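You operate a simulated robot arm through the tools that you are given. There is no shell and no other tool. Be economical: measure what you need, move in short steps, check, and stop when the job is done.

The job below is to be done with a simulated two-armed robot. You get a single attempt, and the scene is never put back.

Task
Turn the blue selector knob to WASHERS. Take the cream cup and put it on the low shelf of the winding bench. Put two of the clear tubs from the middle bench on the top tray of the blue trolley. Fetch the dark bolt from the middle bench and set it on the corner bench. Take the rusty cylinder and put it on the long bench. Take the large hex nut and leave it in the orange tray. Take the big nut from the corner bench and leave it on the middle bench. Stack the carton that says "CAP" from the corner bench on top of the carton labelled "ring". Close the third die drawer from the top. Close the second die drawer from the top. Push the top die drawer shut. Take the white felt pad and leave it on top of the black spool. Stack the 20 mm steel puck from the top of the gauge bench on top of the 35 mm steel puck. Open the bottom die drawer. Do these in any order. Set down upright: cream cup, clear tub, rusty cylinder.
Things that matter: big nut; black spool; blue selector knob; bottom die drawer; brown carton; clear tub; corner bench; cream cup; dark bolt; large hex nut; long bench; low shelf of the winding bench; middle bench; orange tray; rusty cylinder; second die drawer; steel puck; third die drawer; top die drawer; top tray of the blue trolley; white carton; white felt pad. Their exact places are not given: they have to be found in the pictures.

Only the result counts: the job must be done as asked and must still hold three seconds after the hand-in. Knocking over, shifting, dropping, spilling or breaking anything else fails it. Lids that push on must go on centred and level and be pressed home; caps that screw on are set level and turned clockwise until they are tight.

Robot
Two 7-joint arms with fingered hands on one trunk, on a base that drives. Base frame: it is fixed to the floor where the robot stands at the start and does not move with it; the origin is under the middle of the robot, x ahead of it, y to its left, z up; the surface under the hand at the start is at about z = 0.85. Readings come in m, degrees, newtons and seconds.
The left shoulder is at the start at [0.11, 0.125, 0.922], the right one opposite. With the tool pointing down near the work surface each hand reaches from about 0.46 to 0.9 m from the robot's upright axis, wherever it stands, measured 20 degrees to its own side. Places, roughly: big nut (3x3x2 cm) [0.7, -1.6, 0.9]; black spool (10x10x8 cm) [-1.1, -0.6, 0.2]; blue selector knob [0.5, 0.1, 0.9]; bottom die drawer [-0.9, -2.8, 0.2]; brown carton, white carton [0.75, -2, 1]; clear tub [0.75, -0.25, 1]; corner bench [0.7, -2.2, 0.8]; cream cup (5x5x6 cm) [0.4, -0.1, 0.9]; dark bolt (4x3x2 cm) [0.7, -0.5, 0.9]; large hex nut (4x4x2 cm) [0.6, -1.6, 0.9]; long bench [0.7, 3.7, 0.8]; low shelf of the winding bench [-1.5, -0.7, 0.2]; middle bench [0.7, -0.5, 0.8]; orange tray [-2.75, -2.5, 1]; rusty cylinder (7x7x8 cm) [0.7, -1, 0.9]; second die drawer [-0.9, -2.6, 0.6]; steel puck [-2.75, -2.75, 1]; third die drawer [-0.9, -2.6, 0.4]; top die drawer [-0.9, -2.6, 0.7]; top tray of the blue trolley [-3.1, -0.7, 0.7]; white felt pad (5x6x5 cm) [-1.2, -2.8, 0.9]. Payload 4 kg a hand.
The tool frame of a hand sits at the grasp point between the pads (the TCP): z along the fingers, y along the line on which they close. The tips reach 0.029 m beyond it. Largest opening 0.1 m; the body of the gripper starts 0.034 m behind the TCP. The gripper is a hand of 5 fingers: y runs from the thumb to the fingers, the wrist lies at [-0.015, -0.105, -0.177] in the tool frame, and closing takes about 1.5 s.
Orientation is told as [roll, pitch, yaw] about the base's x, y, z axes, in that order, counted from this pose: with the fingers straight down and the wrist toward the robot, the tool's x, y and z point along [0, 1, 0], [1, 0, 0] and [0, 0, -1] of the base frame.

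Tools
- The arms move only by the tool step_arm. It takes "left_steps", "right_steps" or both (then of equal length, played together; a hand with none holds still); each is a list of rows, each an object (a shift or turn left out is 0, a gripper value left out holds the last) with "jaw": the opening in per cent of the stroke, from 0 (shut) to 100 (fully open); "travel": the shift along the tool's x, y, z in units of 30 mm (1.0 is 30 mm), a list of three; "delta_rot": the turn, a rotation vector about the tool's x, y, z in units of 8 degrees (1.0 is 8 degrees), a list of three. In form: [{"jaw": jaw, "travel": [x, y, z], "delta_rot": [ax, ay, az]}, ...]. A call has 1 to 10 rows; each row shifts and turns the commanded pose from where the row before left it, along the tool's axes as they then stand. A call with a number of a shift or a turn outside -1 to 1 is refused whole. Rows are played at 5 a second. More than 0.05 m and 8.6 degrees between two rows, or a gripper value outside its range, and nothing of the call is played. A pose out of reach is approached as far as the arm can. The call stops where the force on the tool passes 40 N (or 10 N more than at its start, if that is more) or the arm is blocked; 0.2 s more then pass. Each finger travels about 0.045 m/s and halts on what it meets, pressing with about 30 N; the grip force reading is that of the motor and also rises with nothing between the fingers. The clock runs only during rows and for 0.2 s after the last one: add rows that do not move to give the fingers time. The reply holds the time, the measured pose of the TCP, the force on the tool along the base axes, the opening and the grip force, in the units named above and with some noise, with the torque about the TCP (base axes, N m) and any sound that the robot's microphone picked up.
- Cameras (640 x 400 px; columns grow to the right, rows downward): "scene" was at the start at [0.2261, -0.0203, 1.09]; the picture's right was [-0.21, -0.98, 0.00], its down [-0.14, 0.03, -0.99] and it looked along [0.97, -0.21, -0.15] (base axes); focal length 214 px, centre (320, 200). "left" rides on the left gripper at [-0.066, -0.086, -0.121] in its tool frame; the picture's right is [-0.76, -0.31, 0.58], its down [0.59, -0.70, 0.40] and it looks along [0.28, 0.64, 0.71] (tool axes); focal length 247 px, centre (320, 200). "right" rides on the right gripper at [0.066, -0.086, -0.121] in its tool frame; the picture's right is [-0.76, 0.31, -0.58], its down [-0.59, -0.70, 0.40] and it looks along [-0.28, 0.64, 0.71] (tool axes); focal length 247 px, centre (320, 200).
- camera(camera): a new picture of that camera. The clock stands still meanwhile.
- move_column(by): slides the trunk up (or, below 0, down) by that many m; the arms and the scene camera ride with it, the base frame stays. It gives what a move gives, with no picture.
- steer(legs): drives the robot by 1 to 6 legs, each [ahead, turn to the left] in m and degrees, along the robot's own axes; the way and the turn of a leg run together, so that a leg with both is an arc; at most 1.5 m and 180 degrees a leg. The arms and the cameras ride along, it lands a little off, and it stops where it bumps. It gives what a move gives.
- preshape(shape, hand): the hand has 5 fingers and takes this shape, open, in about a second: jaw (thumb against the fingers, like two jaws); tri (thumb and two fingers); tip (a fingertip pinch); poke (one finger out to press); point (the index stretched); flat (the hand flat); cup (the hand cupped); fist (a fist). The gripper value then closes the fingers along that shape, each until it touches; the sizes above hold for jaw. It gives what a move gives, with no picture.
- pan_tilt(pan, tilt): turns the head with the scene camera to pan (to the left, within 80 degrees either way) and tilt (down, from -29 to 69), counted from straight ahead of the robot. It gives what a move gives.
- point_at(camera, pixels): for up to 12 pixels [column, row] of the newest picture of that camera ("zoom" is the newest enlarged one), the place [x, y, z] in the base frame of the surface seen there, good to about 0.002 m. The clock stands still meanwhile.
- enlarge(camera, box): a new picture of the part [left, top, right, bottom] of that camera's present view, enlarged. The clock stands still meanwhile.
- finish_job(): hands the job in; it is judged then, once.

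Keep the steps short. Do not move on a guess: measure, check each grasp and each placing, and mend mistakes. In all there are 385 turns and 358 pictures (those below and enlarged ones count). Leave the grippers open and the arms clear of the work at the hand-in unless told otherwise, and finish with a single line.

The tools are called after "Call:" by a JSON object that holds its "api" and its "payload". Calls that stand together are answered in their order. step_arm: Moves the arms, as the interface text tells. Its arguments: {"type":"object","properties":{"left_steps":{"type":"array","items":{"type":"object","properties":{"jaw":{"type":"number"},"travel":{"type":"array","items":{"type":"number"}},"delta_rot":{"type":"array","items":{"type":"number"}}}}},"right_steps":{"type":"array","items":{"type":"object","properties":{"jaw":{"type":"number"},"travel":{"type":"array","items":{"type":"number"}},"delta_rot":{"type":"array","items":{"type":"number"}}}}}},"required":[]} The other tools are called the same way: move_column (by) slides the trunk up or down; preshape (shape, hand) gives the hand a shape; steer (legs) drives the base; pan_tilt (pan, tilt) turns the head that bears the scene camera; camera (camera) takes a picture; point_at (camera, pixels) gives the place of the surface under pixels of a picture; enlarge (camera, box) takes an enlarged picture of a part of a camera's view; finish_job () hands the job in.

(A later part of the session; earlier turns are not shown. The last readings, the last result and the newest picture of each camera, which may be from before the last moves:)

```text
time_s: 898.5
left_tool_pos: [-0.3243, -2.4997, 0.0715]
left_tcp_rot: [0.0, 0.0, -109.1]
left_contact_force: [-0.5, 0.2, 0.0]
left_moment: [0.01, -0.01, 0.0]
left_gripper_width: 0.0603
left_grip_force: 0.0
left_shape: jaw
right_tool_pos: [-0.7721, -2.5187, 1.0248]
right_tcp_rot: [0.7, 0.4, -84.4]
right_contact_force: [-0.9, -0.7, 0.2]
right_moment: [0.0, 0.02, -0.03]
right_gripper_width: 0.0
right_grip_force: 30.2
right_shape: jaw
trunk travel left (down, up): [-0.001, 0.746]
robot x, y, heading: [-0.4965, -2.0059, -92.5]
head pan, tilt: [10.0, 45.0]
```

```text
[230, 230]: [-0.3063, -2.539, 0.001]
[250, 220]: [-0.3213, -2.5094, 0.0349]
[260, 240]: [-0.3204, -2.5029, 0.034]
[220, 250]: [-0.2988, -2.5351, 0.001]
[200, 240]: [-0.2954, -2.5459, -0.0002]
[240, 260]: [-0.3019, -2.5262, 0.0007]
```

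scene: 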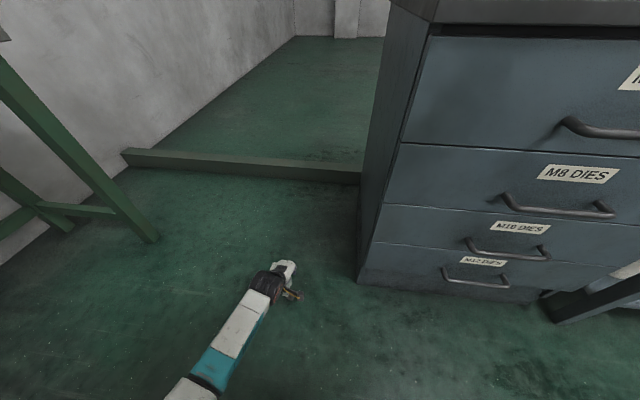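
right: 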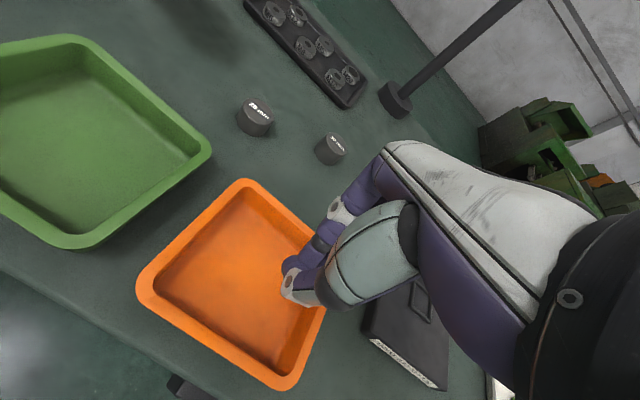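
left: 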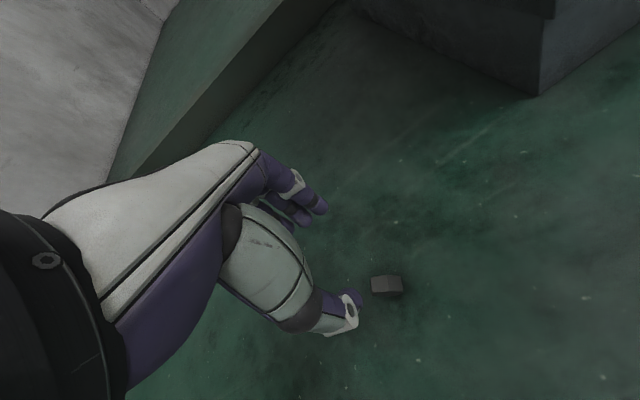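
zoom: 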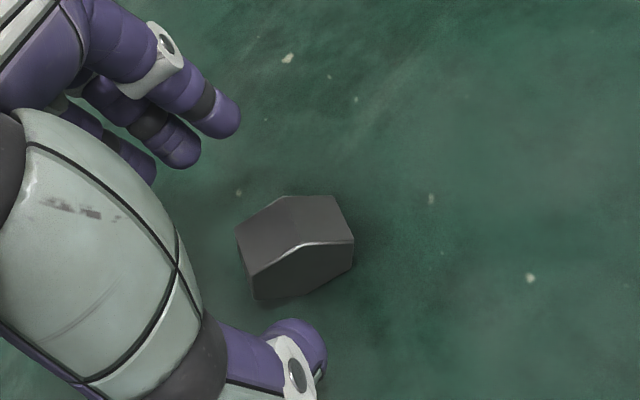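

Call:
{"api": "step_arm", "payload": {"left_steps": [{"travel": [-0.2, 0, 0.5]}, {"travel": [0, 0, 0.5]}, {}]}}

Call:
{"api": "step_arm", "payload": {"left_steps": [{"jaw": 0}, {}, {}, {}, {}, {}]}}

Call:
{"api": "step_arm", "payload": {"left_steps": [{"travel": [0, 0, -0.5]}, {"travel": [0, 0, -1]}, {"travel": [0, 0, -1]}, {}]}}

Call:
{"api": "enlarge", "payload": {"camera": "left", "box": [260, 160, 460, 320]}}

```text
time_s: 899.3
left_tool_pos: [-0.3282, -2.4983, 0.0414]
left_tcp_rot: [-0.1, 0.0, -109.1]
left_contact_force: [0.9, 0.4, 0.3]
left_moment: [0.02, 0.0, -0.02]
left_gripper_width: 0.0598
left_grip_force: 0.0
left_shape: jaw
right_tool_pos: [-0.7731, -2.519, 1.023]
right_tcp_rot: [0.7, 0.4, -84.3]
right_contact_force: [-0.5, -0.3, -0.2]
right_moment: [0.0, 0.01, -0.01]
right_gripper_width: 0.0002
right_grip_force: 30.3
right_shape: jaw
trunk travel left (down, up): [-0.001, 0.746]
robot x, y, heading: [-0.4941, -2.0003, -92.5]
head pan, tilt: [10.0, 45.0]
```

```text
time_s: 900.7
left_tool_pos: [-0.3282, -2.4987, 0.0412]
left_tcp_rot: [-0.2, 0.0, -109.1]
left_contact_force: [-0.4, -0.6, 0.7]
left_moment: [-0.02, -0.03, -0.02]
left_gripper_width: 0.0133
left_grip_force: 29.5
left_shape: jaw
right_tool_pos: [-0.7731, -2.5177, 1.0242]
right_tcp_rot: [0.7, 0.3, -84.4]
right_contact_force: [0.3, 0.5, 0.4]
right_moment: [0.02, -0.03, 0.02]
right_gripper_width: 0.0001
right_grip_force: 29.9
right_shape: jaw
trunk travel left (down, up): [-0.001, 0.746]
robot x, y, heading: [-0.4981, -2.0062, -92.6]
head pan, tilt: [10.0, 45.0]
```

```text
time_s: 901.7
left_tool_pos: [-0.3282, -2.4991, 0.1164]
left_tcp_rot: [-0.2, 0.0, -109.1]
left_contact_force: [0.8, 1.0, -1.0]
left_moment: [0.01, 0.0, -0.04]
left_gripper_width: 0.0133
left_grip_force: 30.3
left_shape: jaw
right_tool_pos: [-0.7735, -2.5191, 1.0242]
right_tcp_rot: [0.7, 0.4, -84.3]
right_contact_force: [0.6, 0.0, 0.8]
right_moment: [-0.01, -0.01, -0.03]
right_gripper_width: 0.0
right_grip_force: 29.5
right_shape: jaw
trunk travel left (down, up): [-0.001, 0.746]
robot x, y, heading: [-0.4958, -2.0046, -92.6]
head pan, tilt: [10.0, 45.0]
```

```text
2.50 times, centred on (360, 240) of left
```

zoom: 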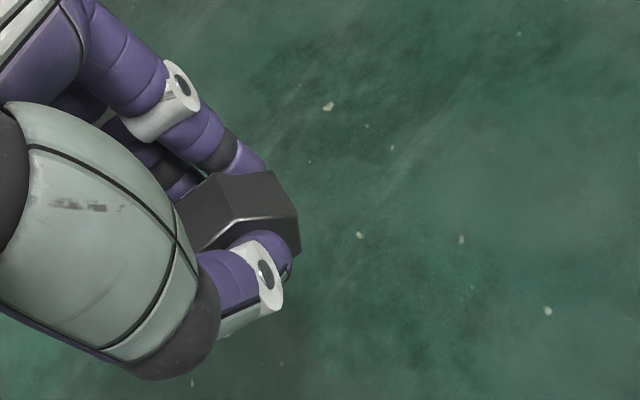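

The nut is firmly held across its faces. I raise it and drive to the orange tray.

Call:
{"api": "step_arm", "payload": {"left_steps": [{"travel": [0, 0, -1]}, {"travel": [0, 0, -1]}, {"travel": [0, 0, -1]}, {"travel": [0, 0, -1]}, {"travel": [0, 0, -1]}, {"travel": [0, 0, -1]}, {"travel": [0, 0, -1]}, {"travel": [0, 0, -1]}, {"travel": [0, 0, -1]}, {"travel": [0, 0, -1]}]}}

Call:
{"api": "step_arm", "payload": {"left_steps": [{"travel": [0, 0, -1]}, {"travel": [0, 0, -1]}, {"travel": [0, 0, -1]}, {"travel": [0, 0, -1]}, {"travel": [0, 0, -1]}, {"travel": [0, 0, -1]}, {"travel": [0, 0, -1]}, {"travel": [0, 0, -1]}, {"travel": [0, 0, -1]}, {"travel": [0, 0, -1]}]}}

Call:
{"api": "move_column", "payload": {"by": 0.36}}

Call:
{"api": "steer", "payload": {"legs": [[-0.3, 0], [0, -87.5], [1.3, 0], [1.22, 0], [0, 90]]}}

Call:
{"api": "pan_tilt", "payload": {"pan": 10, "tilt": 45}}

Call:
{"api": "enlarge", "payload": {"camera": "left", "box": [260, 160, 460, 320]}}

```text
time_s: 903.9
left_tool_pos: [-0.3261, -2.4975, 0.4165]
left_tcp_rot: [-0.2, 0.0, -109.2]
left_contact_force: [0.7, 0.4, 0.2]
left_moment: [0.02, 0.03, -0.01]
left_gripper_width: 0.0134
left_grip_force: 29.8
left_shape: jaw
right_tool_pos: [-0.7735, -2.5183, 1.024]
right_tcp_rot: [0.8, 0.4, -84.3]
right_contact_force: [0.3, -0.2, -0.3]
right_moment: [0.02, 0.02, 0.03]
right_gripper_width: 0.0
right_grip_force: 30.4
right_shape: jaw
trunk travel left (down, up): [-0.001, 0.746]
robot x, y, heading: [-0.4928, -2.0028, -92.5]
head pan, tilt: [10.0, 45.0]
```

```text
time_s: 906.1
left_tool_pos: [-0.3211, -2.5269, 0.708]
left_tcp_rot: [0.0, 0.2, -109.1]
left_contact_force: [0.0, 0.0, -0.9]
left_moment: [-0.01, -0.01, 0.03]
left_gripper_width: 0.0132
left_grip_force: 30.2
left_shape: jaw
left hand out of reach, approached as far as the arm can: row 3, 4, 5, 6
right_tool_pos: [-0.7726, -2.5187, 1.0246]
right_tcp_rot: [0.7, 0.4, -84.3]
right_contact_force: [0.2, 0.3, 0.2]
right_moment: [-0.01, -0.01, 0.0]
right_gripper_width: 0.0001
right_grip_force: 30.1
right_shape: jaw
trunk travel left (down, up): [-0.001, 0.746]
robot x, y, heading: [-0.4953, -1.9997, -92.6]
head pan, tilt: [10.0, 45.0]
```

```text
time_s: 909.6
left_tool_pos: [-0.3224, -2.5265, 1.0676]
left_tcp_rot: [-0.1, 0.1, -109.1]
left_contact_force: [0.7, 0.3, -1.0]
left_moment: [-0.01, -0.04, 0.01]
left_gripper_width: 0.0132
left_grip_force: 30.4
left_shape: jaw
right_tool_pos: [-0.7724, -2.5193, 1.3851]
right_tcp_rot: [0.7, 0.4, -84.3]
right_contact_force: [0.2, 0.5, 1.0]
right_moment: [0.0, -0.01, 0.02]
right_gripper_width: 0.0002
right_grip_force: 29.9
right_shape: jaw
trunk travel left (down, up): [-0.361, 0.386]
robot x, y, heading: [-0.4964, -2.0023, -92.6]
head pan, tilt: [10.0, 45.0]
```

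```text
time_s: 931.0
left_tool_pos: [-2.7428, -2.2848, 1.0688]
left_tcp_rot: [0.0, 0.0, -103.4]
left_contact_force: [-0.1, 0.3, -1.0]
left_moment: [-0.01, -0.02, 0.02]
left_gripper_width: 0.0131
left_grip_force: 29.1
left_shape: jaw
right_tool_pos: [-3.1909, -2.3224, 1.3838]
right_tcp_rot: [0.6, 0.5, -78.4]
right_contact_force: [0.1, 0.2, 0.5]
right_moment: [0.04, 0.01, 0.01]
right_gripper_width: 0.0
right_grip_force: 30.2
right_shape: jaw
trunk travel left (down, up): [-0.361, 0.386]
robot x, y, heading: [-2.9669, -1.7813, -86.6]
head pan, tilt: [10.0, 45.0]
```

```text
time_s: 931.6
left_tool_pos: [-2.7433, -2.284, 1.0673]
left_tcp_rot: [0.0, 0.0, -103.3]
left_contact_force: [0.5, 0.6, -1.8]
left_moment: [-0.01, 0.03, 0.03]
left_gripper_width: 0.0133
left_grip_force: 30.0
left_shape: jaw
right_tool_pos: [-3.1933, -2.3223, 1.3834]
right_tcp_rot: [0.7, 0.4, -78.5]
right_contact_force: [-0.5, -1.7, 0.5]
right_moment: [-0.02, -0.01, 0.0]
right_gripper_width: 0.0
right_grip_force: 30.1
right_shape: jaw
trunk travel left (down, up): [-0.361, 0.386]
robot x, y, heading: [-2.9642, -1.7824, -86.8]
head pan, tilt: [10.0, 45.0]
```

```text
2.50 times, centred on (360, 240) of left
```

zoom: 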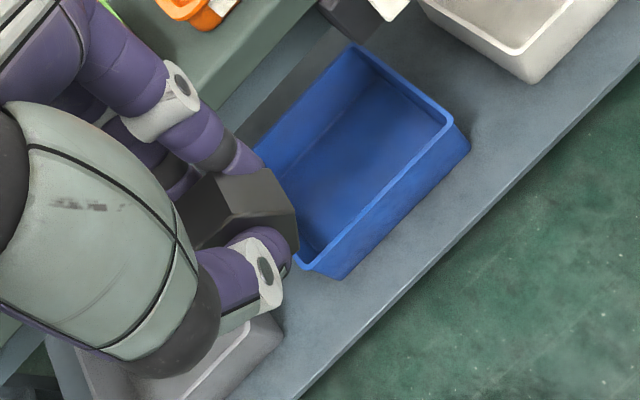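

Call:
{"api": "steer", "payload": {"legs": [[0.2, 0]]}}

Call:
{"api": "step_arm", "payload": {"left_steps": [{"travel": [-0.55, 1, 0]}, {"travel": [-0.55, 1, 0]}, {"travel": [-0.55, 1, 0]}, {"travel": [-0.55, 1, 0]}, {"travel": [0, 0.5, 0.5]}, {"travel": [0, 0, 1]}, {}]}}

Call:
{"api": "camera", "payload": {"camera": "left"}}

Call:
{"api": "camera", "payload": {"camera": "scene"}}

```text
time_s: 933.2
left_tool_pos: [-2.7335, -2.4812, 1.0674]
left_tcp_rot: [-0.1, 0.1, -103.4]
left_contact_force: [-0.2, -0.9, -1.3]
left_moment: [0.04, 0.0, 0.0]
left_gripper_width: 0.013
left_grip_force: 30.0
left_shape: jaw
right_tool_pos: [-3.1831, -2.5182, 1.3839]
right_tcp_rot: [0.7, 0.4, -78.6]
right_contact_force: [0.3, -0.6, 0.3]
right_moment: [0.0, -0.02, 0.02]
right_gripper_width: 0.0
right_grip_force: 29.9
right_shape: jaw
trunk travel left (down, up): [-0.361, 0.386]
robot x, y, heading: [-2.956, -1.975, -86.8]
head pan, tilt: [10.0, 45.0]
```

```text
time_s: 934.8
left_tool_pos: [-2.8306, -2.5971, 1.0223]
left_tcp_rot: [-0.1, -0.1, -103.6]
left_contact_force: [-0.1, -0.1, -0.4]
left_moment: [-0.02, 0.03, -0.02]
left_gripper_width: 0.0132
left_grip_force: 30.1
left_shape: jaw
right_tool_pos: [-3.1828, -2.5167, 1.3845]
right_tcp_rot: [0.7, 0.4, -78.6]
right_contact_force: [-0.7, 0.5, 0.3]
right_moment: [-0.01, 0.02, -0.01]
right_gripper_width: 0.0
right_grip_force: 30.0
right_shape: jaw
trunk travel left (down, up): [-0.361, 0.386]
robot x, y, heading: [-2.9595, -1.973, -87.0]
head pan, tilt: [10.0, 45.0]
```

```text
65 pictures are left
```

left: 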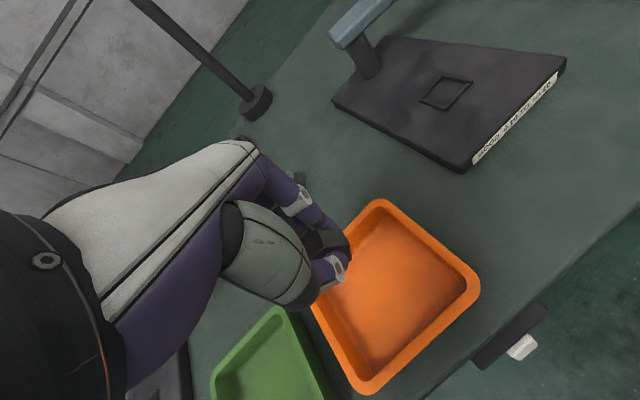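

```text
64 pictures are left
```

scene: 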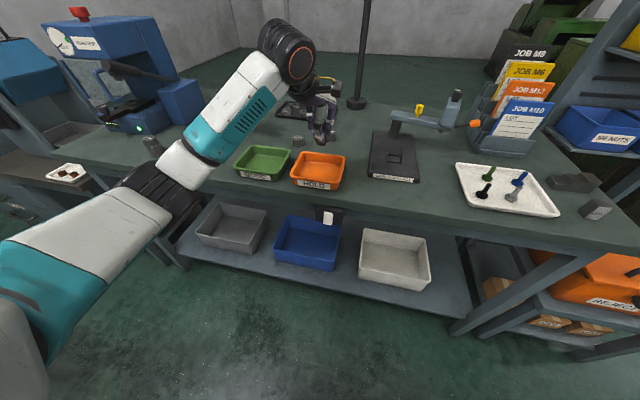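

Call:
{"api": "point_at", "payload": {"camera": "scene", "pixels": [[185, 205], [205, 180], [165, 215], [315, 170]]}}

Call:
{"api": "step_arm", "payload": {"left_steps": [{"travel": [0, 0, 1]}, {"travel": [0, 0, 0.8]}, {"travel": [0, 0, 0.6]}, {}]}}

Call:
{"api": "enlarge", "payload": {"camera": "left", "box": [240, 160, 480, 340]}}

```text
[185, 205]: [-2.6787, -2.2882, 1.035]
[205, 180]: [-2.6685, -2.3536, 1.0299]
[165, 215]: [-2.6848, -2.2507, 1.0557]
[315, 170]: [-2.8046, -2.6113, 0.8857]
```

```text
time_s: 935.8
left_tool_pos: [-2.83, -2.5974, 0.951]
left_tcp_rot: [-0.2, 0.0, -103.3]
left_contact_force: [-0.5, -1.2, 0.0]
left_moment: [-0.03, 0.0, 0.0]
left_gripper_width: 0.0131
left_grip_force: 29.1
left_shape: jaw
right_tool_pos: [-3.1833, -2.5167, 1.3853]
right_tcp_rot: [0.6, 0.4, -78.6]
right_contact_force: [0.7, -0.4, 0.4]
right_moment: [-0.02, -0.02, -0.02]
right_gripper_width: 0.0
right_grip_force: 30.0
right_shape: jaw
trunk travel left (down, up): [-0.361, 0.386]
robot x, y, heading: [-2.9556, -1.9778, -86.9]
head pan, tilt: [10.0, 45.0]
```

```text
2.22 times, centred on (360, 250) of left
```

zoom: 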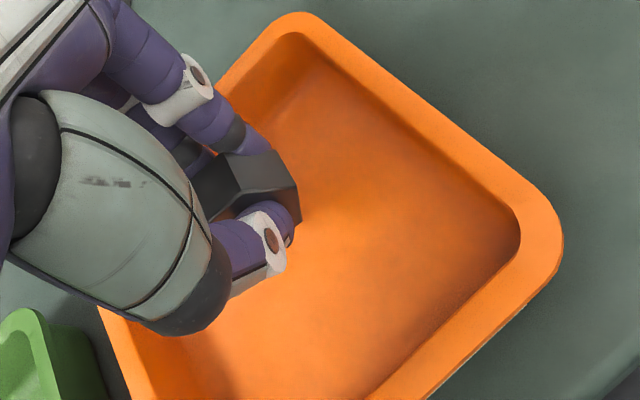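

Call:
{"api": "step_arm", "payload": {"left_steps": [{"travel": [0, 0, 0.5]}, {"travel": [0, 0, 0.25]}, {"travel": [0, 0, 0.12]}, {}]}}

Call:
{"api": "step_arm", "payload": {"left_steps": [{"jaw": 40}, {}, {}, {}, {"travel": [0, 0, -0.5]}, {"travel": [0, 0, -1]}, {"travel": [0, 0, -1]}, {"travel": [0, 0, -1]}, {"travel": [0, 0, -1]}]}}

Call:
{"api": "enlarge", "payload": {"camera": "left", "box": [240, 160, 480, 340]}}

```text
time_s: 936.8
left_tool_pos: [-2.8307, -2.5963, 0.9251]
left_tcp_rot: [-0.1, -0.1, -103.4]
left_contact_force: [-0.2, 0.6, -0.8]
left_moment: [-0.02, 0.01, -0.01]
left_gripper_width: 0.0131
left_grip_force: 30.3
left_shape: jaw
right_tool_pos: [-3.1832, -2.5168, 1.3835]
right_tcp_rot: [0.8, 0.5, -78.6]
right_contact_force: [-0.4, 0.2, 0.1]
right_moment: [-0.01, -0.02, -0.01]
right_gripper_width: 0.0
right_grip_force: 30.0
right_shape: jaw
trunk travel left (down, up): [-0.361, 0.386]
robot x, y, heading: [-2.9581, -1.9765, -87.0]
head pan, tilt: [10.0, 45.0]
```

```text
time_s: 938.8
left_tool_pos: [-2.8296, -2.5962, 1.0614]
left_tcp_rot: [-0.1, 0.1, -103.4]
left_contact_force: [-0.6, -0.1, 0.1]
left_moment: [0.0, -0.04, -0.01]
left_gripper_width: 0.0399
left_grip_force: 0.1
left_shape: jaw
right_tool_pos: [-3.1827, -2.5167, 1.3832]
right_tcp_rot: [0.8, 0.3, -78.6]
right_contact_force: [-0.2, 0.2, 0.1]
right_moment: [0.0, 0.01, 0.03]
right_gripper_width: 0.0
right_grip_force: 30.2
right_shape: jaw
trunk travel left (down, up): [-0.361, 0.386]
robot x, y, heading: [-2.9574, -1.9733, -87.0]
head pan, tilt: [10.0, 45.0]
```

```text
2.22 times, centred on (360, 250) of left
```

zoom: 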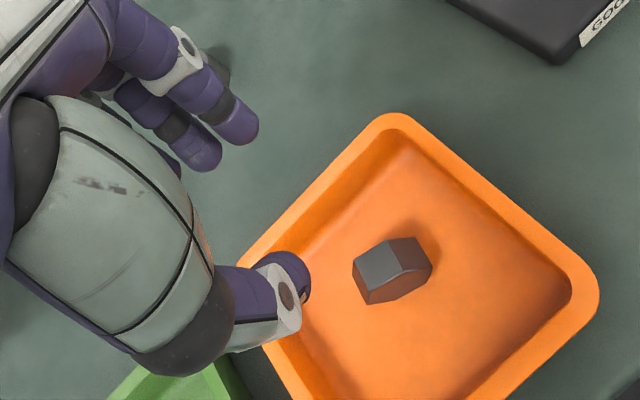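

The hex nut is in the orange tray. Last: open the bottom drawer. I raise and retract the left arm and drive back to the cabinet at x ≈ −1.135.

Call:
{"api": "step_arm", "payload": {"left_steps": [{"travel": [0, -1, -1]}, {"travel": [0, -1, -1]}, {"travel": [0, -1, -1]}, {"travel": [0, -1, -1]}, {"travel": [0, -1, 0], "delta_rot": [0, 0, -1]}, {"travel": [0, -1, 0], "delta_rot": [0, 0, -1]}]}}

Call:
{"api": "steer", "payload": {"legs": [[-0.27, 0], [0, 87], [1.2, 0], [0.62, 0], [0, -90]]}}

Call:
{"api": "step_arm", "payload": {"left_steps": [{"travel": [0, 0, 1]}, {"travel": [0, 0, 1]}, {"travel": [0, 0, 1]}, {"travel": [0, 0, 1]}, {"travel": [0, 0, 1]}, {"travel": [0, 0, 1]}, {"travel": [0, 0, 1]}, {"travel": [0, 0, 1]}, {"travel": [0, 0, 1]}, {"travel": [0, 0, 1]}]}}

Call:
{"api": "pan_tilt", "payload": {"pan": 15, "tilt": 45}}

Call:
{"api": "camera", "payload": {"camera": "scene"}}

```text
time_s: 940.2
left_tool_pos: [-2.792, -2.4201, 1.18]
left_tcp_rot: [-0.1, 0.0, -87.3]
left_contact_force: [0.1, -0.2, 0.8]
left_moment: [0.0, 0.01, 0.01]
left_gripper_width: 0.0399
left_grip_force: 0.1
left_shape: jaw
right_tool_pos: [-3.1825, -2.5155, 1.385]
right_tcp_rot: [0.7, 0.2, -78.7]
right_contact_force: [0.1, -0.1, 0.6]
right_moment: [0.01, -0.02, 0.01]
right_gripper_width: 0.0
right_grip_force: 30.4
right_shape: jaw
trunk travel left (down, up): [-0.361, 0.386]
robot x, y, heading: [-2.959, -1.9764, -86.9]
head pan, tilt: [10.0, 45.0]
```

```text
time_s: 958.5
left_tool_pos: [-1.0236, -2.1158, 1.1802]
left_tcp_rot: [-0.1, -0.1, -88.5]
left_contact_force: [-0.3, -1.0, -0.6]
left_moment: [-0.01, -0.03, -0.04]
left_gripper_width: 0.0399
left_grip_force: 0.1
left_shape: jaw
right_tool_pos: [-1.4142, -2.2051, 1.3836]
right_tcp_rot: [0.7, 0.4, -79.6]
right_contact_force: [0.0, 0.8, 0.8]
right_moment: [0.02, -0.01, -0.01]
right_gripper_width: 0.0
right_grip_force: 29.6
right_shape: jaw
trunk travel left (down, up): [-0.361, 0.386]
robot x, y, heading: [-1.1793, -1.6706, -88.1]
head pan, tilt: [10.0, 45.0]
```

```text
time_s: 960.7
left_tool_pos: [-1.0228, -2.1145, 0.8785]
left_tcp_rot: [-0.1, 0.1, -88.5]
left_contact_force: [-0.8, -0.3, 0.2]
left_moment: [0.0, 0.04, 0.04]
left_gripper_width: 0.0401
left_grip_force: 0.0
left_shape: jaw
right_tool_pos: [-1.4142, -2.2045, 1.3842]
right_tcp_rot: [0.7, 0.4, -79.7]
right_contact_force: [-0.4, 0.1, 0.9]
right_moment: [-0.03, 0.02, 0.04]
right_gripper_width: 0.0001
right_grip_force: 30.1
right_shape: jaw
trunk travel left (down, up): [-0.361, 0.386]
robot x, y, heading: [-1.1804, -1.6699, -88.2]
head pan, tilt: [10.0, 45.0]
```

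```text
time_s: 961.4
left_tool_pos: [-1.0226, -2.1142, 0.8807]
left_tcp_rot: [-0.1, 0.0, -88.5]
left_contact_force: [0.1, -0.3, 0.1]
left_moment: [0.01, 0.02, -0.02]
left_gripper_width: 0.0399
left_grip_force: 0.0
left_shape: jaw
right_tool_pos: [-1.4145, -2.2052, 1.3849]
right_tcp_rot: [0.7, 0.4, -79.6]
right_contact_force: [0.1, -0.4, 0.0]
right_moment: [0.02, 0.02, -0.02]
right_gripper_width: 0.0
right_grip_force: 29.5
right_shape: jaw
trunk travel left (down, up): [-0.361, 0.386]
robot x, y, heading: [-1.1804, -1.6692, -87.7]
head pan, tilt: [15.0, 45.0]
```

```text
61 pictures are left
```

scene: 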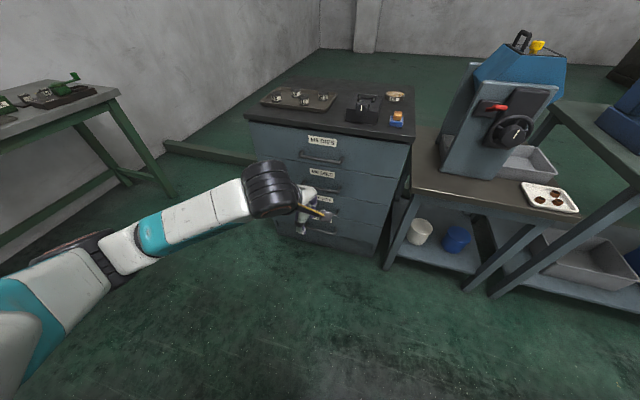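

Call:
{"api": "step_arm", "payload": {"left_steps": [{"travel": [0, 0, 1]}, {"travel": [0, 0, 1]}, {"travel": [0, 0, 1]}, {"travel": [0, 0, 1]}, {"travel": [0, 0, 1]}, {"travel": [0, 0, 1]}, {"travel": [0, 0, 1]}, {"travel": [0, 0, 1]}, {"travel": [0, 0, 0.7]}], "right_steps": [{"travel": [0, -0.5, -1]}, {"travel": [0, -0.5, -1]}, {"travel": [0, 0, -1]}, {"travel": [0, 0, -1]}, {"travel": [0, 0, -1]}, {}, {}, {}, {}]}}

Call:
{"api": "move_column", "payload": {"by": -0.3}}

Call:
{"api": "step_arm", "payload": {"left_steps": [{"delta_rot": [-1, 0, 0]}, {"delta_rot": [-1, 0, 0]}, {"delta_rot": [-1, 0, 0]}, {"delta_rot": [-1, 0, 0]}, {"delta_rot": [-1, 0, 0]}, {}]}}

Call:
{"api": "camera", "payload": {"camera": "scene"}}

```text
time_s: 963.4
left_tool_pos: [-1.0237, -2.1159, 0.6179]
left_tcp_rot: [-0.1, 0.0, -88.5]
left_contact_force: [-0.3, 0.2, 0.2]
left_moment: [-0.03, -0.01, 0.01]
left_gripper_width: 0.04
left_grip_force: 0.1
left_shape: jaw
right_tool_pos: [-1.4285, -2.16, 1.4974]
right_tcp_rot: [0.7, 0.4, -79.7]
right_contact_force: [-0.5, -0.6, -0.1]
right_moment: [0.0, 0.01, 0.0]
right_gripper_width: 0.0001
right_grip_force: 29.9
right_shape: jaw
right hand out of reach, approached as far as the arm can: row 4, 5
trunk travel left (down, up): [-0.361, 0.386]
robot x, y, heading: [-1.1778, -1.6684, -88.2]
head pan, tilt: [15.0, 45.0]
```

```text
time_s: 966.4
left_tool_pos: [-1.0226, -2.1152, 0.3185]
left_tcp_rot: [-0.1, 0.0, -88.6]
left_contact_force: [0.2, 0.3, -0.5]
left_moment: [0.0, 0.03, -0.04]
left_gripper_width: 0.0399
left_grip_force: 0.2
left_shape: jaw
right_tool_pos: [-1.4291, -2.1593, 1.1967]
right_tcp_rot: [0.8, 0.2, -79.7]
right_contact_force: [-0.1, -0.4, 0.6]
right_moment: [0.02, -0.01, -0.01]
right_gripper_width: 0.0
right_grip_force: 29.9
right_shape: jaw
trunk travel left (down, up): [-0.061, 0.686]
robot x, y, heading: [-1.1782, -1.6663, -87.9]
head pan, tilt: [15.0, 45.0]
```

```text
time_s: 967.8
left_tool_pos: [-1.0227, -2.1137, 0.3191]
left_tcp_rot: [-0.1, -40.0, -88.4]
left_contact_force: [-0.7, -0.6, -0.1]
left_moment: [-0.01, 0.03, -0.02]
left_gripper_width: 0.0399
left_grip_force: 0.0
left_shape: jaw
right_tool_pos: [-1.4289, -2.1606, 1.1963]
right_tcp_rot: [0.7, 0.5, -79.7]
right_contact_force: [0.8, -0.3, -0.6]
right_moment: [0.04, 0.04, -0.01]
right_gripper_width: 0.0003
right_grip_force: 30.5
right_shape: jaw
trunk travel left (down, up): [-0.061, 0.686]
robot x, y, heading: [-1.1798, -1.6704, -87.9]
head pan, tilt: [15.0, 45.0]
```

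```text
60 pictures are left
```

scene: 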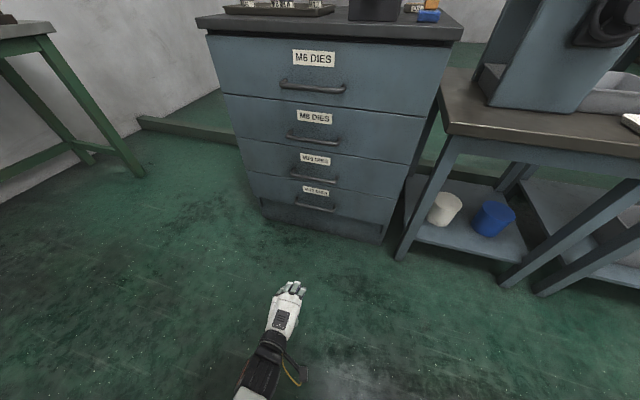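

The tilt works. I measure the bottom handle again.

Call:
{"api": "enlarge", "payload": {"camera": "scene", "box": [275, 160, 365, 225]}}

Call:
{"api": "point_at", "payload": {"camera": "zoom", "pixels": [[310, 265], [200, 280], [320, 290], [220, 285], [300, 300], [420, 295], [310, 230], [250, 325], [260, 283], [340, 292]]}}

```text
6.15 times, centred on (320, 192) of scene
```

zoom: 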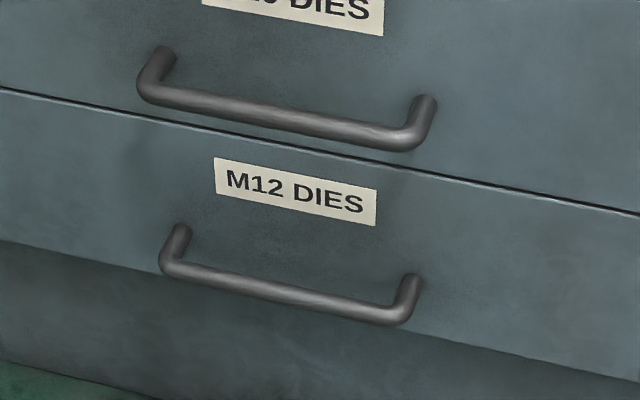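

```text
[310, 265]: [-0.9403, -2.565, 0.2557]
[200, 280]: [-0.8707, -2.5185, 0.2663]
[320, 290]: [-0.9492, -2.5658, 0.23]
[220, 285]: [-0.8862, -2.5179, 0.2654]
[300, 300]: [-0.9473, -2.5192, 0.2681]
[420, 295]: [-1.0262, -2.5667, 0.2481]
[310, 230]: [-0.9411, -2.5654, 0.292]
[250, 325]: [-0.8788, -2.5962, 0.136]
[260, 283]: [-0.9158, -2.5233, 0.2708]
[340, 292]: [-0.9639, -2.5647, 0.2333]
```

Bar centre: y −2.5245, z 0.266, x −0.86…−1.01. I shift sideways, drive closer and set up just behind-above the bar with the jaw at 45%.

Call:
{"api": "step_arm", "payload": {"left_steps": [{"travel": [1, 0, 0], "jaw": 45}, {"travel": [1, 0, 0]}, {"travel": [0.86, 0, 0]}, {}]}}

Call:
{"api": "steer", "payload": {"legs": [[0.29, 0]]}}

Call:
{"api": "camera", "payload": {"camera": "left"}}

```text
time_s: 968.8
left_tool_pos: [-0.9361, -2.1119, 0.3189]
left_tcp_rot: [-0.2, -40.0, -88.4]
left_contact_force: [0.0, 0.1, 0.2]
left_moment: [0.03, -0.03, 0.02]
left_gripper_width: 0.0445
left_grip_force: 0.0
left_shape: jaw
right_tool_pos: [-1.4289, -2.1593, 1.1964]
right_tcp_rot: [0.7, 0.3, -79.6]
right_contact_force: [-0.4, 0.8, -0.3]
right_moment: [0.01, -0.02, 0.02]
right_gripper_width: 0.0
right_grip_force: 29.9
right_shape: jaw
trunk travel left (down, up): [-0.061, 0.686]
robot x, y, heading: [-1.1795, -1.67, -87.8]
head pan, tilt: [15.0, 45.0]
```

```text
time_s: 970.8
left_tool_pos: [-0.9316, -2.4026, 0.3194]
left_tcp_rot: [0.0, -39.9, -88.9]
left_contact_force: [0.0, 0.0, 0.4]
left_moment: [-0.03, 0.01, 0.01]
left_gripper_width: 0.0447
left_grip_force: 0.0
left_shape: jaw
right_tool_pos: [-1.4241, -2.4467, 1.1958]
right_tcp_rot: [0.7, 0.4, -80.2]
right_contact_force: [0.1, -0.4, -0.7]
right_moment: [0.0, 0.01, 0.02]
right_gripper_width: 0.0
right_grip_force: 30.2
right_shape: jaw
trunk travel left (down, up): [-0.061, 0.686]
robot x, y, heading: [-1.1701, -1.9595, -88.5]
head pan, tilt: [15.0, 45.0]
```

```text
58 pictures are left
```

left: 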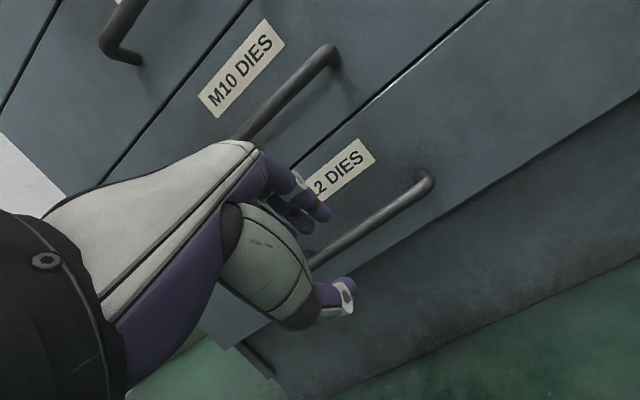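

Call:
{"api": "step_arm", "payload": {"left_steps": [{"travel": [-0.15, 1, 0]}, {"travel": [0, 0.98, 0]}, {"travel": [0, 0, 0.94]}, {}]}}

Call:
{"api": "camera", "payload": {"camera": "left"}}

```text
time_s: 971.8
left_tool_pos: [-0.9367, -2.4662, 0.3352]
left_tcp_rot: [0.0, -39.9, -89.0]
left_contact_force: [-0.5, 0.5, -0.1]
left_moment: [0.0, -0.01, 0.0]
left_gripper_width: 0.0445
left_grip_force: 0.0
left_shape: jaw
right_tool_pos: [-1.425, -2.4466, 1.1958]
right_tcp_rot: [0.7, 0.5, -80.2]
right_contact_force: [0.2, -0.2, -0.9]
right_moment: [-0.02, 0.01, 0.01]
right_gripper_width: 0.0
right_grip_force: 29.7
right_shape: jaw
trunk travel left (down, up): [-0.061, 0.686]
robot x, y, heading: [-1.1702, -1.9586, -88.6]
head pan, tilt: [15.0, 45.0]
```

```text
57 pictures are left
```

left: 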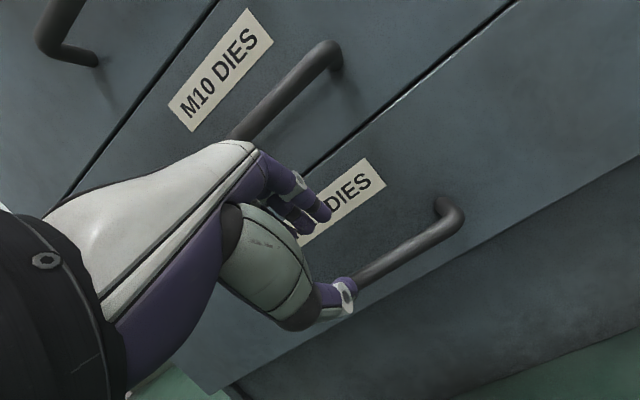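

Aligned: the bar passes right where the jaw will go. I advance along the tool axis.

Call:
{"api": "step_arm", "payload": {"left_steps": [{"travel": [0, 0, 0.9]}, {"travel": [0, 0, 0.9]}, {"travel": [0, 0, 0.85]}, {}]}}

Call:
{"api": "enlarge", "payload": {"camera": "left", "box": [230, 140, 470, 340]}}

```text
time_s: 972.8
left_tool_pos: [-0.9353, -2.5174, 0.2733]
left_tcp_rot: [0.0, -39.9, -89.0]
left_contact_force: [0.0, -0.3, 0.0]
left_moment: [-0.05, 0.02, 0.0]
left_gripper_width: 0.0448
left_grip_force: 0.1
left_shape: jaw
right_tool_pos: [-1.4256, -2.4453, 1.1966]
right_tcp_rot: [0.7, 0.4, -80.2]
right_contact_force: [-0.9, -0.5, 0.5]
right_moment: [0.01, 0.01, 0.0]
right_gripper_width: 0.0001
right_grip_force: 30.0
right_shape: jaw
trunk travel left (down, up): [-0.061, 0.686]
robot x, y, heading: [-1.169, -1.9561, -88.6]
head pan, tilt: [15.0, 45.0]
```

```text
2.00 times, centred on (350, 240) of left
```

zoom: 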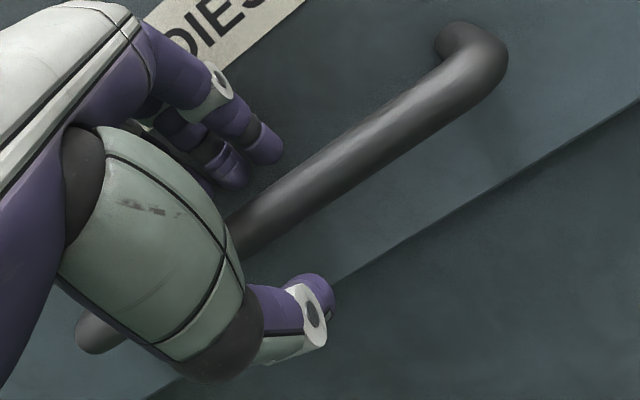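

The bar lies between thumb and fingers. I close and then drive backwards to pull.

Call:
{"api": "step_arm", "payload": {"left_steps": [{"jaw": 0}, {}, {}, {}, {}, {}]}}

Call:
{"api": "steer", "payload": {"legs": [[-0.12, 0]]}}

Call:
{"api": "camera", "payload": {"camera": "scene"}}

```text
time_s: 974.2
left_tool_pos: [-0.936, -2.518, 0.2729]
left_tcp_rot: [-0.2, -39.9, -89.0]
left_contact_force: [0.1, -1.6, -3.6]
left_moment: [0.04, -0.19, -0.1]
left_gripper_width: 0.0058
left_grip_force: 30.0
left_shape: jaw
right_tool_pos: [-1.425, -2.4468, 1.1946]
right_tcp_rot: [0.6, 0.4, -80.1]
right_contact_force: [-0.2, 0.4, 0.3]
right_moment: [0.0, 0.01, -0.02]
right_gripper_width: 0.0
right_grip_force: 29.8
right_shape: jaw
trunk travel left (down, up): [-0.061, 0.686]
robot x, y, heading: [-1.1657, -1.9576, -88.4]
head pan, tilt: [15.0, 45.0]
```

```text
time_s: 975.4
left_tool_pos: [-0.937, -2.3964, 0.2729]
left_tcp_rot: [0.1, -39.8, -88.9]
left_contact_force: [13.0, -0.5, -6.0]
left_moment: [0.06, -0.31, 0.1]
left_gripper_width: 0.0058
left_grip_force: 30.2
left_shape: jaw
right_tool_pos: [-1.4268, -2.3269, 1.1963]
right_tcp_rot: [0.8, 0.4, -80.1]
right_contact_force: [0.0, -0.7, -0.5]
right_moment: [0.02, 0.02, -0.01]
right_gripper_width: 0.0
right_grip_force: 30.3
right_shape: jaw
trunk travel left (down, up): [-0.061, 0.686]
robot x, y, heading: [-1.1712, -1.8384, -88.7]
head pan, tilt: [15.0, 45.0]
```

```text
55 pictures are left
```

scene: 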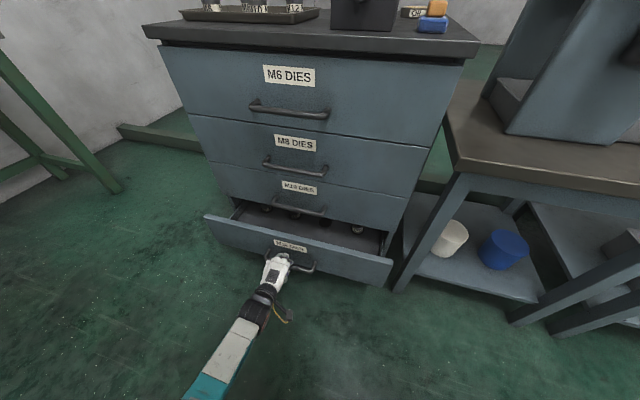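

The bottom drawer is coming out. I pull further.

Call:
{"api": "steer", "payload": {"legs": [[-0.08, 0]]}}

Call:
{"api": "steer", "payload": {"legs": [[-0.05, 0]]}}

Call:
{"api": "camera", "payload": {"camera": "scene"}}

Call:
{"api": "point_at", "payload": {"camera": "scene", "pixels": [[220, 255], [360, 275], [290, 205], [290, 155], [350, 90]]}}

```text
time_s: 976.5
left_tool_pos: [-0.9361, -2.3165, 0.273]
left_tcp_rot: [0.0, -39.8, -88.9]
left_contact_force: [12.9, 1.1, -4.5]
left_moment: [0.07, -0.25, 0.09]
left_gripper_width: 0.0058
left_grip_force: 30.1
left_shape: jaw
right_tool_pos: [-1.4275, -2.2465, 1.1961]
right_tcp_rot: [0.7, 0.3, -80.1]
right_contact_force: [0.6, 0.5, 0.2]
right_moment: [0.01, 0.0, -0.02]
right_gripper_width: 0.0002
right_grip_force: 30.3
right_shape: jaw
trunk travel left (down, up): [-0.061, 0.686]
robot x, y, heading: [-1.1751, -1.7574, -88.4]
head pan, tilt: [15.0, 45.0]
```

```text
time_s: 977.4
left_tool_pos: [-0.9374, -2.267, 0.273]
left_tcp_rot: [0.1, -39.6, -88.8]
left_contact_force: [9.2, 0.3, -3.2]
left_moment: [0.06, -0.23, 0.03]
left_gripper_width: 0.0059
left_grip_force: 29.3
left_shape: jaw
right_tool_pos: [-1.4305, -2.1966, 1.1961]
right_tcp_rot: [0.7, 0.4, -80.1]
right_contact_force: [0.2, 0.1, 0.4]
right_moment: [-0.02, 0.0, 0.02]
right_gripper_width: 0.0
right_grip_force: 30.3
right_shape: jaw
trunk travel left (down, up): [-0.061, 0.686]
robot x, y, heading: [-1.1785, -1.706, -88.6]
head pan, tilt: [15.0, 45.0]
```

```text
54 pictures are left
```

scene: 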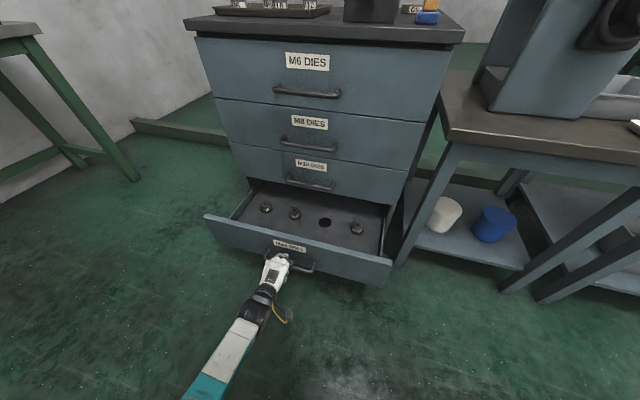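

```text
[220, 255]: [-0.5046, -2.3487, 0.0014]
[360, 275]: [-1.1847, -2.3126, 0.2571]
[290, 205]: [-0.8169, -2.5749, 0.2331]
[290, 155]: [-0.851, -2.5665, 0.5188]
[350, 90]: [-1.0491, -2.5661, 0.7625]
```

Open by 25 cm now. I pull a last few centimetres to find the end, then release.

Call:
{"api": "steer", "payload": {"legs": [[-0.05, 0]]}}

Call:
{"api": "step_arm", "payload": {"left_steps": [{"jaw": 45}, {}, {}, {}, {"travel": [0, 0, -1]}, {"travel": [0, 0, -1]}, {"travel": [0, 0, -1]}, {"travel": [0, 0, -1]}]}}

Call:
{"api": "steer", "payload": {"legs": [[-0.2, 0]]}}

Call:
{"api": "camera", "payload": {"camera": "scene"}}

Call:
{"api": "point_at", "payload": {"camera": "scene", "pixels": [[300, 220], [350, 222], [310, 100], [310, 140], [330, 65]]}}

```text
time_s: 978.3
left_tool_pos: [-0.9376, -2.2173, 0.2723]
left_tcp_rot: [0.3, -39.6, -88.8]
left_contact_force: [10.4, 0.2, -2.4]
left_moment: [0.05, -0.22, 0.05]
left_gripper_width: 0.0058
left_grip_force: 30.2
left_shape: jaw
right_tool_pos: [-1.4316, -2.1463, 1.1963]
right_tcp_rot: [0.6, 0.4, -80.1]
right_contact_force: [0.6, -0.4, 0.9]
right_moment: [-0.05, 0.01, -0.01]
right_gripper_width: 0.0001
right_grip_force: 29.9
right_shape: jaw
trunk travel left (down, up): [-0.061, 0.686]
robot x, y, heading: [-1.1779, -1.6553, -88.4]
head pan, tilt: [15.0, 45.0]
```

```text
time_s: 980.1
left_tool_pos: [-0.9397, -2.1389, 0.3664]
left_tcp_rot: [0.3, -39.7, -88.8]
left_contact_force: [0.2, 0.2, 0.1]
left_moment: [0.0, 0.0, 0.02]
left_gripper_width: 0.0444
left_grip_force: 0.1
left_shape: jaw
right_tool_pos: [-1.4322, -2.146, 1.1961]
right_tcp_rot: [0.7, 0.4, -80.0]
right_contact_force: [-0.6, -0.4, -0.1]
right_moment: [-0.01, 0.01, -0.02]
right_gripper_width: 0.0
right_grip_force: 29.6
right_shape: jaw
trunk travel left (down, up): [-0.061, 0.686]
robot x, y, heading: [-1.1789, -1.6578, -88.2]
head pan, tilt: [15.0, 45.0]
```

```text
time_s: 981.6
left_tool_pos: [-0.9428, -2.0414, 0.3649]
left_tcp_rot: [0.3, -39.6, -88.9]
left_contact_force: [-0.6, 0.1, 0.5]
left_moment: [0.01, 0.01, 0.02]
left_gripper_width: 0.045
left_grip_force: 0.2
left_shape: jaw
right_tool_pos: [-1.4342, -2.048, 1.1959]
right_tcp_rot: [0.8, 0.2, -80.2]
right_contact_force: [0.0, 0.6, -0.1]
right_moment: [0.01, 0.02, -0.01]
right_gripper_width: 0.0
right_grip_force: 29.8
right_shape: jaw
trunk travel left (down, up): [-0.061, 0.686]
robot x, y, heading: [-1.1821, -1.5593, -88.9]
head pan, tilt: [15.0, 45.0]
stopped in leg 1: the robot was blocked; the commanded pose is now the measured one
```

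```text
53 pictures are left
```

scene: 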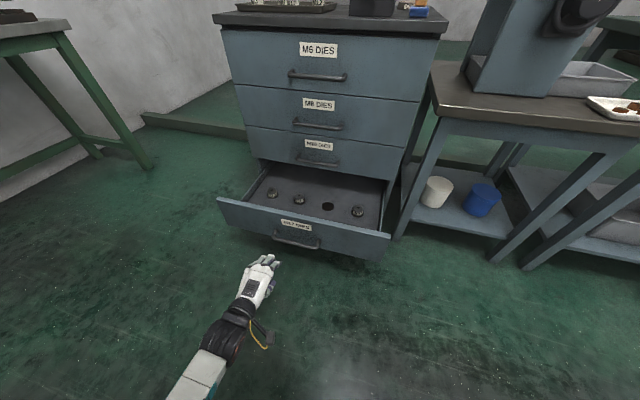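

```text
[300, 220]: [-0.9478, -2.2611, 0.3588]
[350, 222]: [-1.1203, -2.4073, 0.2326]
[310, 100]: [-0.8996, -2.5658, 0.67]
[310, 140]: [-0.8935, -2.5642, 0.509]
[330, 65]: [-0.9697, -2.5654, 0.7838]
```

The drawer is open 30 cm. The robot's back just touched something (the winding bench) while reversing; I move forward off it, raise the arm, and check the bench.

Call:
{"api": "steer", "payload": {"legs": [[0.07, 0]]}}

Call:
{"api": "step_arm", "payload": {"left_steps": [{"travel": [0, 0.64, -0.77]}, {"travel": [0, 0.64, -0.77]}, {"travel": [0, 0.64, -0.77]}, {"travel": [0, 0.64, -0.77]}, {"travel": [0, 0.64, -0.77]}, {"travel": [0, 0.64, -0.77], "delta_rot": [1, 0, 0]}, {"travel": [0, 0.5, -0.9], "delta_rot": [1, 0, 0]}, {"travel": [0, 0.4, -0.95], "delta_rot": [1, 0, 0]}, {"travel": [0, 0.2, -1], "delta_rot": [1, 0, 0]}, {"travel": [0, 0, -1], "delta_rot": [1, 0, 0]}]}}

Call:
{"api": "move_column", "payload": {"by": 0.3}}

Call:
{"api": "steer", "payload": {"legs": [[0, 90]]}}

Call:
{"api": "pan_tilt", "payload": {"pan": 78, "tilt": 40}}

Call:
{"api": "camera", "payload": {"camera": "scene"}}

```text
time_s: 982.6
left_tool_pos: [-0.9423, -2.1117, 0.3652]
left_tcp_rot: [0.3, -39.6, -88.9]
left_contact_force: [0.1, -0.9, -0.6]
left_moment: [-0.01, -0.02, -0.01]
left_gripper_width: 0.0448
left_grip_force: 0.0
left_shape: jaw
right_tool_pos: [-1.4325, -2.1203, 1.1967]
right_tcp_rot: [0.7, 0.4, -80.1]
right_contact_force: [0.0, -0.4, -0.1]
right_moment: [0.01, 0.01, -0.01]
right_gripper_width: 0.0
right_grip_force: 29.6
right_shape: jaw
trunk travel left (down, up): [-0.061, 0.686]
robot x, y, heading: [-1.1819, -1.6302, -88.7]
head pan, tilt: [15.0, 45.0]
```

```text
time_s: 984.8
left_tool_pos: [-0.9354, -2.1305, 0.6501]
left_tcp_rot: [0.2, 0.3, -88.8]
left_contact_force: [0.7, 0.0, 0.1]
left_moment: [0.0, 0.0, -0.01]
left_gripper_width: 0.0451
left_grip_force: 0.0
left_shape: jaw
left hand out of reach, approached as far as the arm can: row 7, 8
right_tool_pos: [-1.4324, -2.1195, 1.1967]
right_tcp_rot: [0.6, 0.2, -80.0]
right_contact_force: [0.3, -0.4, 0.8]
right_moment: [0.0, 0.02, 0.0]
right_gripper_width: 0.0
right_grip_force: 30.7
right_shape: jaw
trunk travel left (down, up): [-0.061, 0.686]
robot x, y, heading: [-1.1803, -1.6283, -88.9]
head pan, tilt: [15.0, 45.0]
```

```text
time_s: 987.8
left_tool_pos: [-0.935, -2.1321, 0.9473]
left_tcp_rot: [0.2, 0.4, -88.7]
left_contact_force: [0.7, -1.1, 0.2]
left_moment: [-0.03, -0.03, 0.01]
left_gripper_width: 0.0449
left_grip_force: 0.0
left_shape: jaw
right_tool_pos: [-1.4326, -2.1208, 1.4962]
right_tcp_rot: [0.7, 0.4, -80.2]
right_contact_force: [0.1, -0.1, 0.9]
right_moment: [-0.03, 0.02, 0.0]
right_gripper_width: 0.0002
right_grip_force: 29.7
right_shape: jaw
trunk travel left (down, up): [-0.361, 0.386]
robot x, y, heading: [-1.1804, -1.6306, -88.7]
head pan, tilt: [15.0, 45.0]
```

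```text
time_s: 992.1
left_tool_pos: [-0.6709, -1.3983, 0.9477]
left_tcp_rot: [0.2, 0.4, -0.3]
left_contact_force: [-0.3, -0.5, 0.1]
left_moment: [-0.01, 0.01, 0.0]
left_gripper_width: 0.0448
left_grip_force: 0.0
left_shape: jaw
right_tool_pos: [-0.6973, -1.8962, 1.4961]
right_tcp_rot: [0.7, 0.4, 8.3]
right_contact_force: [0.4, -0.3, 0.7]
right_moment: [-0.02, 0.01, -0.03]
right_gripper_width: 0.0
right_grip_force: 29.9
right_shape: jaw
trunk travel left (down, up): [-0.361, 0.386]
robot x, y, heading: [-1.1824, -1.6288, -0.3]
head pan, tilt: [15.0, 45.0]
```

```text
time_s: 993.4
left_tool_pos: [-0.6711, -1.3995, 0.9479]
left_tcp_rot: [0.3, 0.3, -0.2]
left_contact_force: [0.3, -0.2, -0.1]
left_moment: [0.0, 0.01, 0.0]
left_gripper_width: 0.0447
left_grip_force: 0.1
left_shape: jaw
right_tool_pos: [-0.6973, -1.8966, 1.4964]
right_tcp_rot: [0.7, 0.5, 8.4]
right_contact_force: [0.3, -0.5, 0.1]
right_moment: [0.01, -0.03, -0.02]
right_gripper_width: 0.0
right_grip_force: 29.6
right_shape: jaw
trunk travel left (down, up): [-0.361, 0.386]
robot x, y, heading: [-1.1785, -1.6312, -0.2]
head pan, tilt: [78.0, 40.0]
```

```text
52 pictures are left
```

scene: 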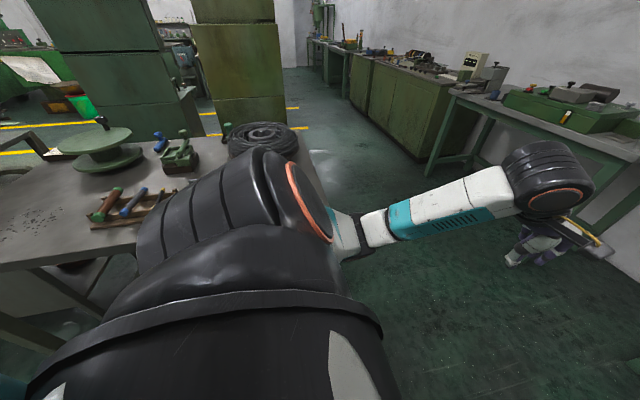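

Call:
{"api": "steer", "payload": {"legs": [[0.75, 0], [0, 120]]}}

Call:
{"api": "pan_tilt", "payload": {"pan": 10, "tilt": 35}}

Call:
{"api": "camera", "payload": {"camera": "scene"}}

Call:
{"api": "enlarge", "payload": {"camera": "scene", "box": [230, 150, 410, 290]}}

```text
time_s: 1002.6
left_tool_pos: [-0.8737, -1.3041, 0.9467]
left_tcp_rot: [0.2, 0.3, 118.4]
left_contact_force: [0.3, 0.3, -0.4]
left_moment: [-0.01, 0.02, 0.0]
left_gripper_width: 0.0448
left_grip_force: 0.0
left_shape: jaw
right_tool_pos: [-0.4246, -1.0886, 1.4962]
right_tcp_rot: [0.7, 0.3, 127.0]
right_contact_force: [-0.4, 0.0, 0.5]
right_moment: [0.02, -0.02, 0.0]
right_gripper_width: 0.0003
right_grip_force: 30.1
right_shape: jaw
trunk travel left (down, up): [-0.361, 0.386]
robot x, y, heading: [-0.4253, -1.6401, 118.2]
head pan, tilt: [78.0, 40.0]
```

```text
time_s: 1004.0
left_tool_pos: [-0.8743, -1.3045, 0.9494]
left_tcp_rot: [0.2, 0.2, 118.4]
left_contact_force: [0.3, 0.3, -0.1]
left_moment: [-0.01, 0.01, -0.02]
left_gripper_width: 0.0449
left_grip_force: 0.0
left_shape: jaw
right_tool_pos: [-0.4239, -1.0879, 1.4975]
right_tcp_rot: [0.7, 0.5, 127.1]
right_contact_force: [0.2, 0.8, 0.0]
right_moment: [-0.02, 0.02, 0.03]
right_gripper_width: 0.0
right_grip_force: 29.8
right_shape: jaw
trunk travel left (down, up): [-0.361, 0.386]
robot x, y, heading: [-0.4276, -1.6391, 118.4]
head pan, tilt: [10.0, 35.0]
```

```text
51 pictures are left
```

scene: 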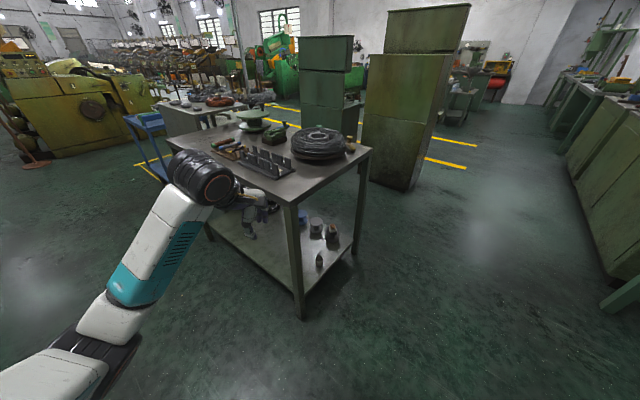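

```text
2.86 times, centred on (320, 220) of scene
```

zoom: 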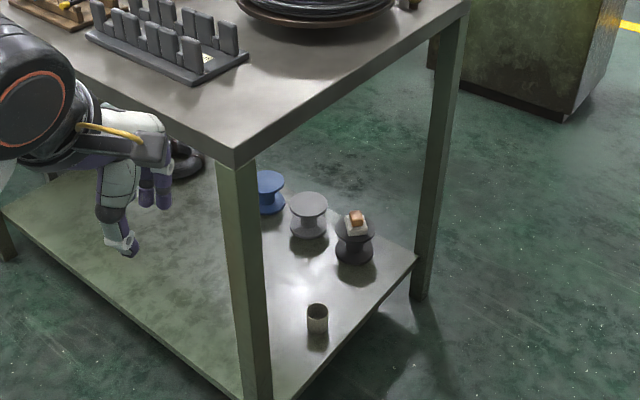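

Call:
{"api": "point_at", "payload": {"camera": "zoom", "pixels": [[236, 148], [317, 325], [355, 222], [307, 200], [210, 60]]}}

```text
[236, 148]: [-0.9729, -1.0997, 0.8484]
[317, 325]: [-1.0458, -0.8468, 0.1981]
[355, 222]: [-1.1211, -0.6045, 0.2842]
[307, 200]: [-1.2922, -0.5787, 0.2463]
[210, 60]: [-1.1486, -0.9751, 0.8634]
```

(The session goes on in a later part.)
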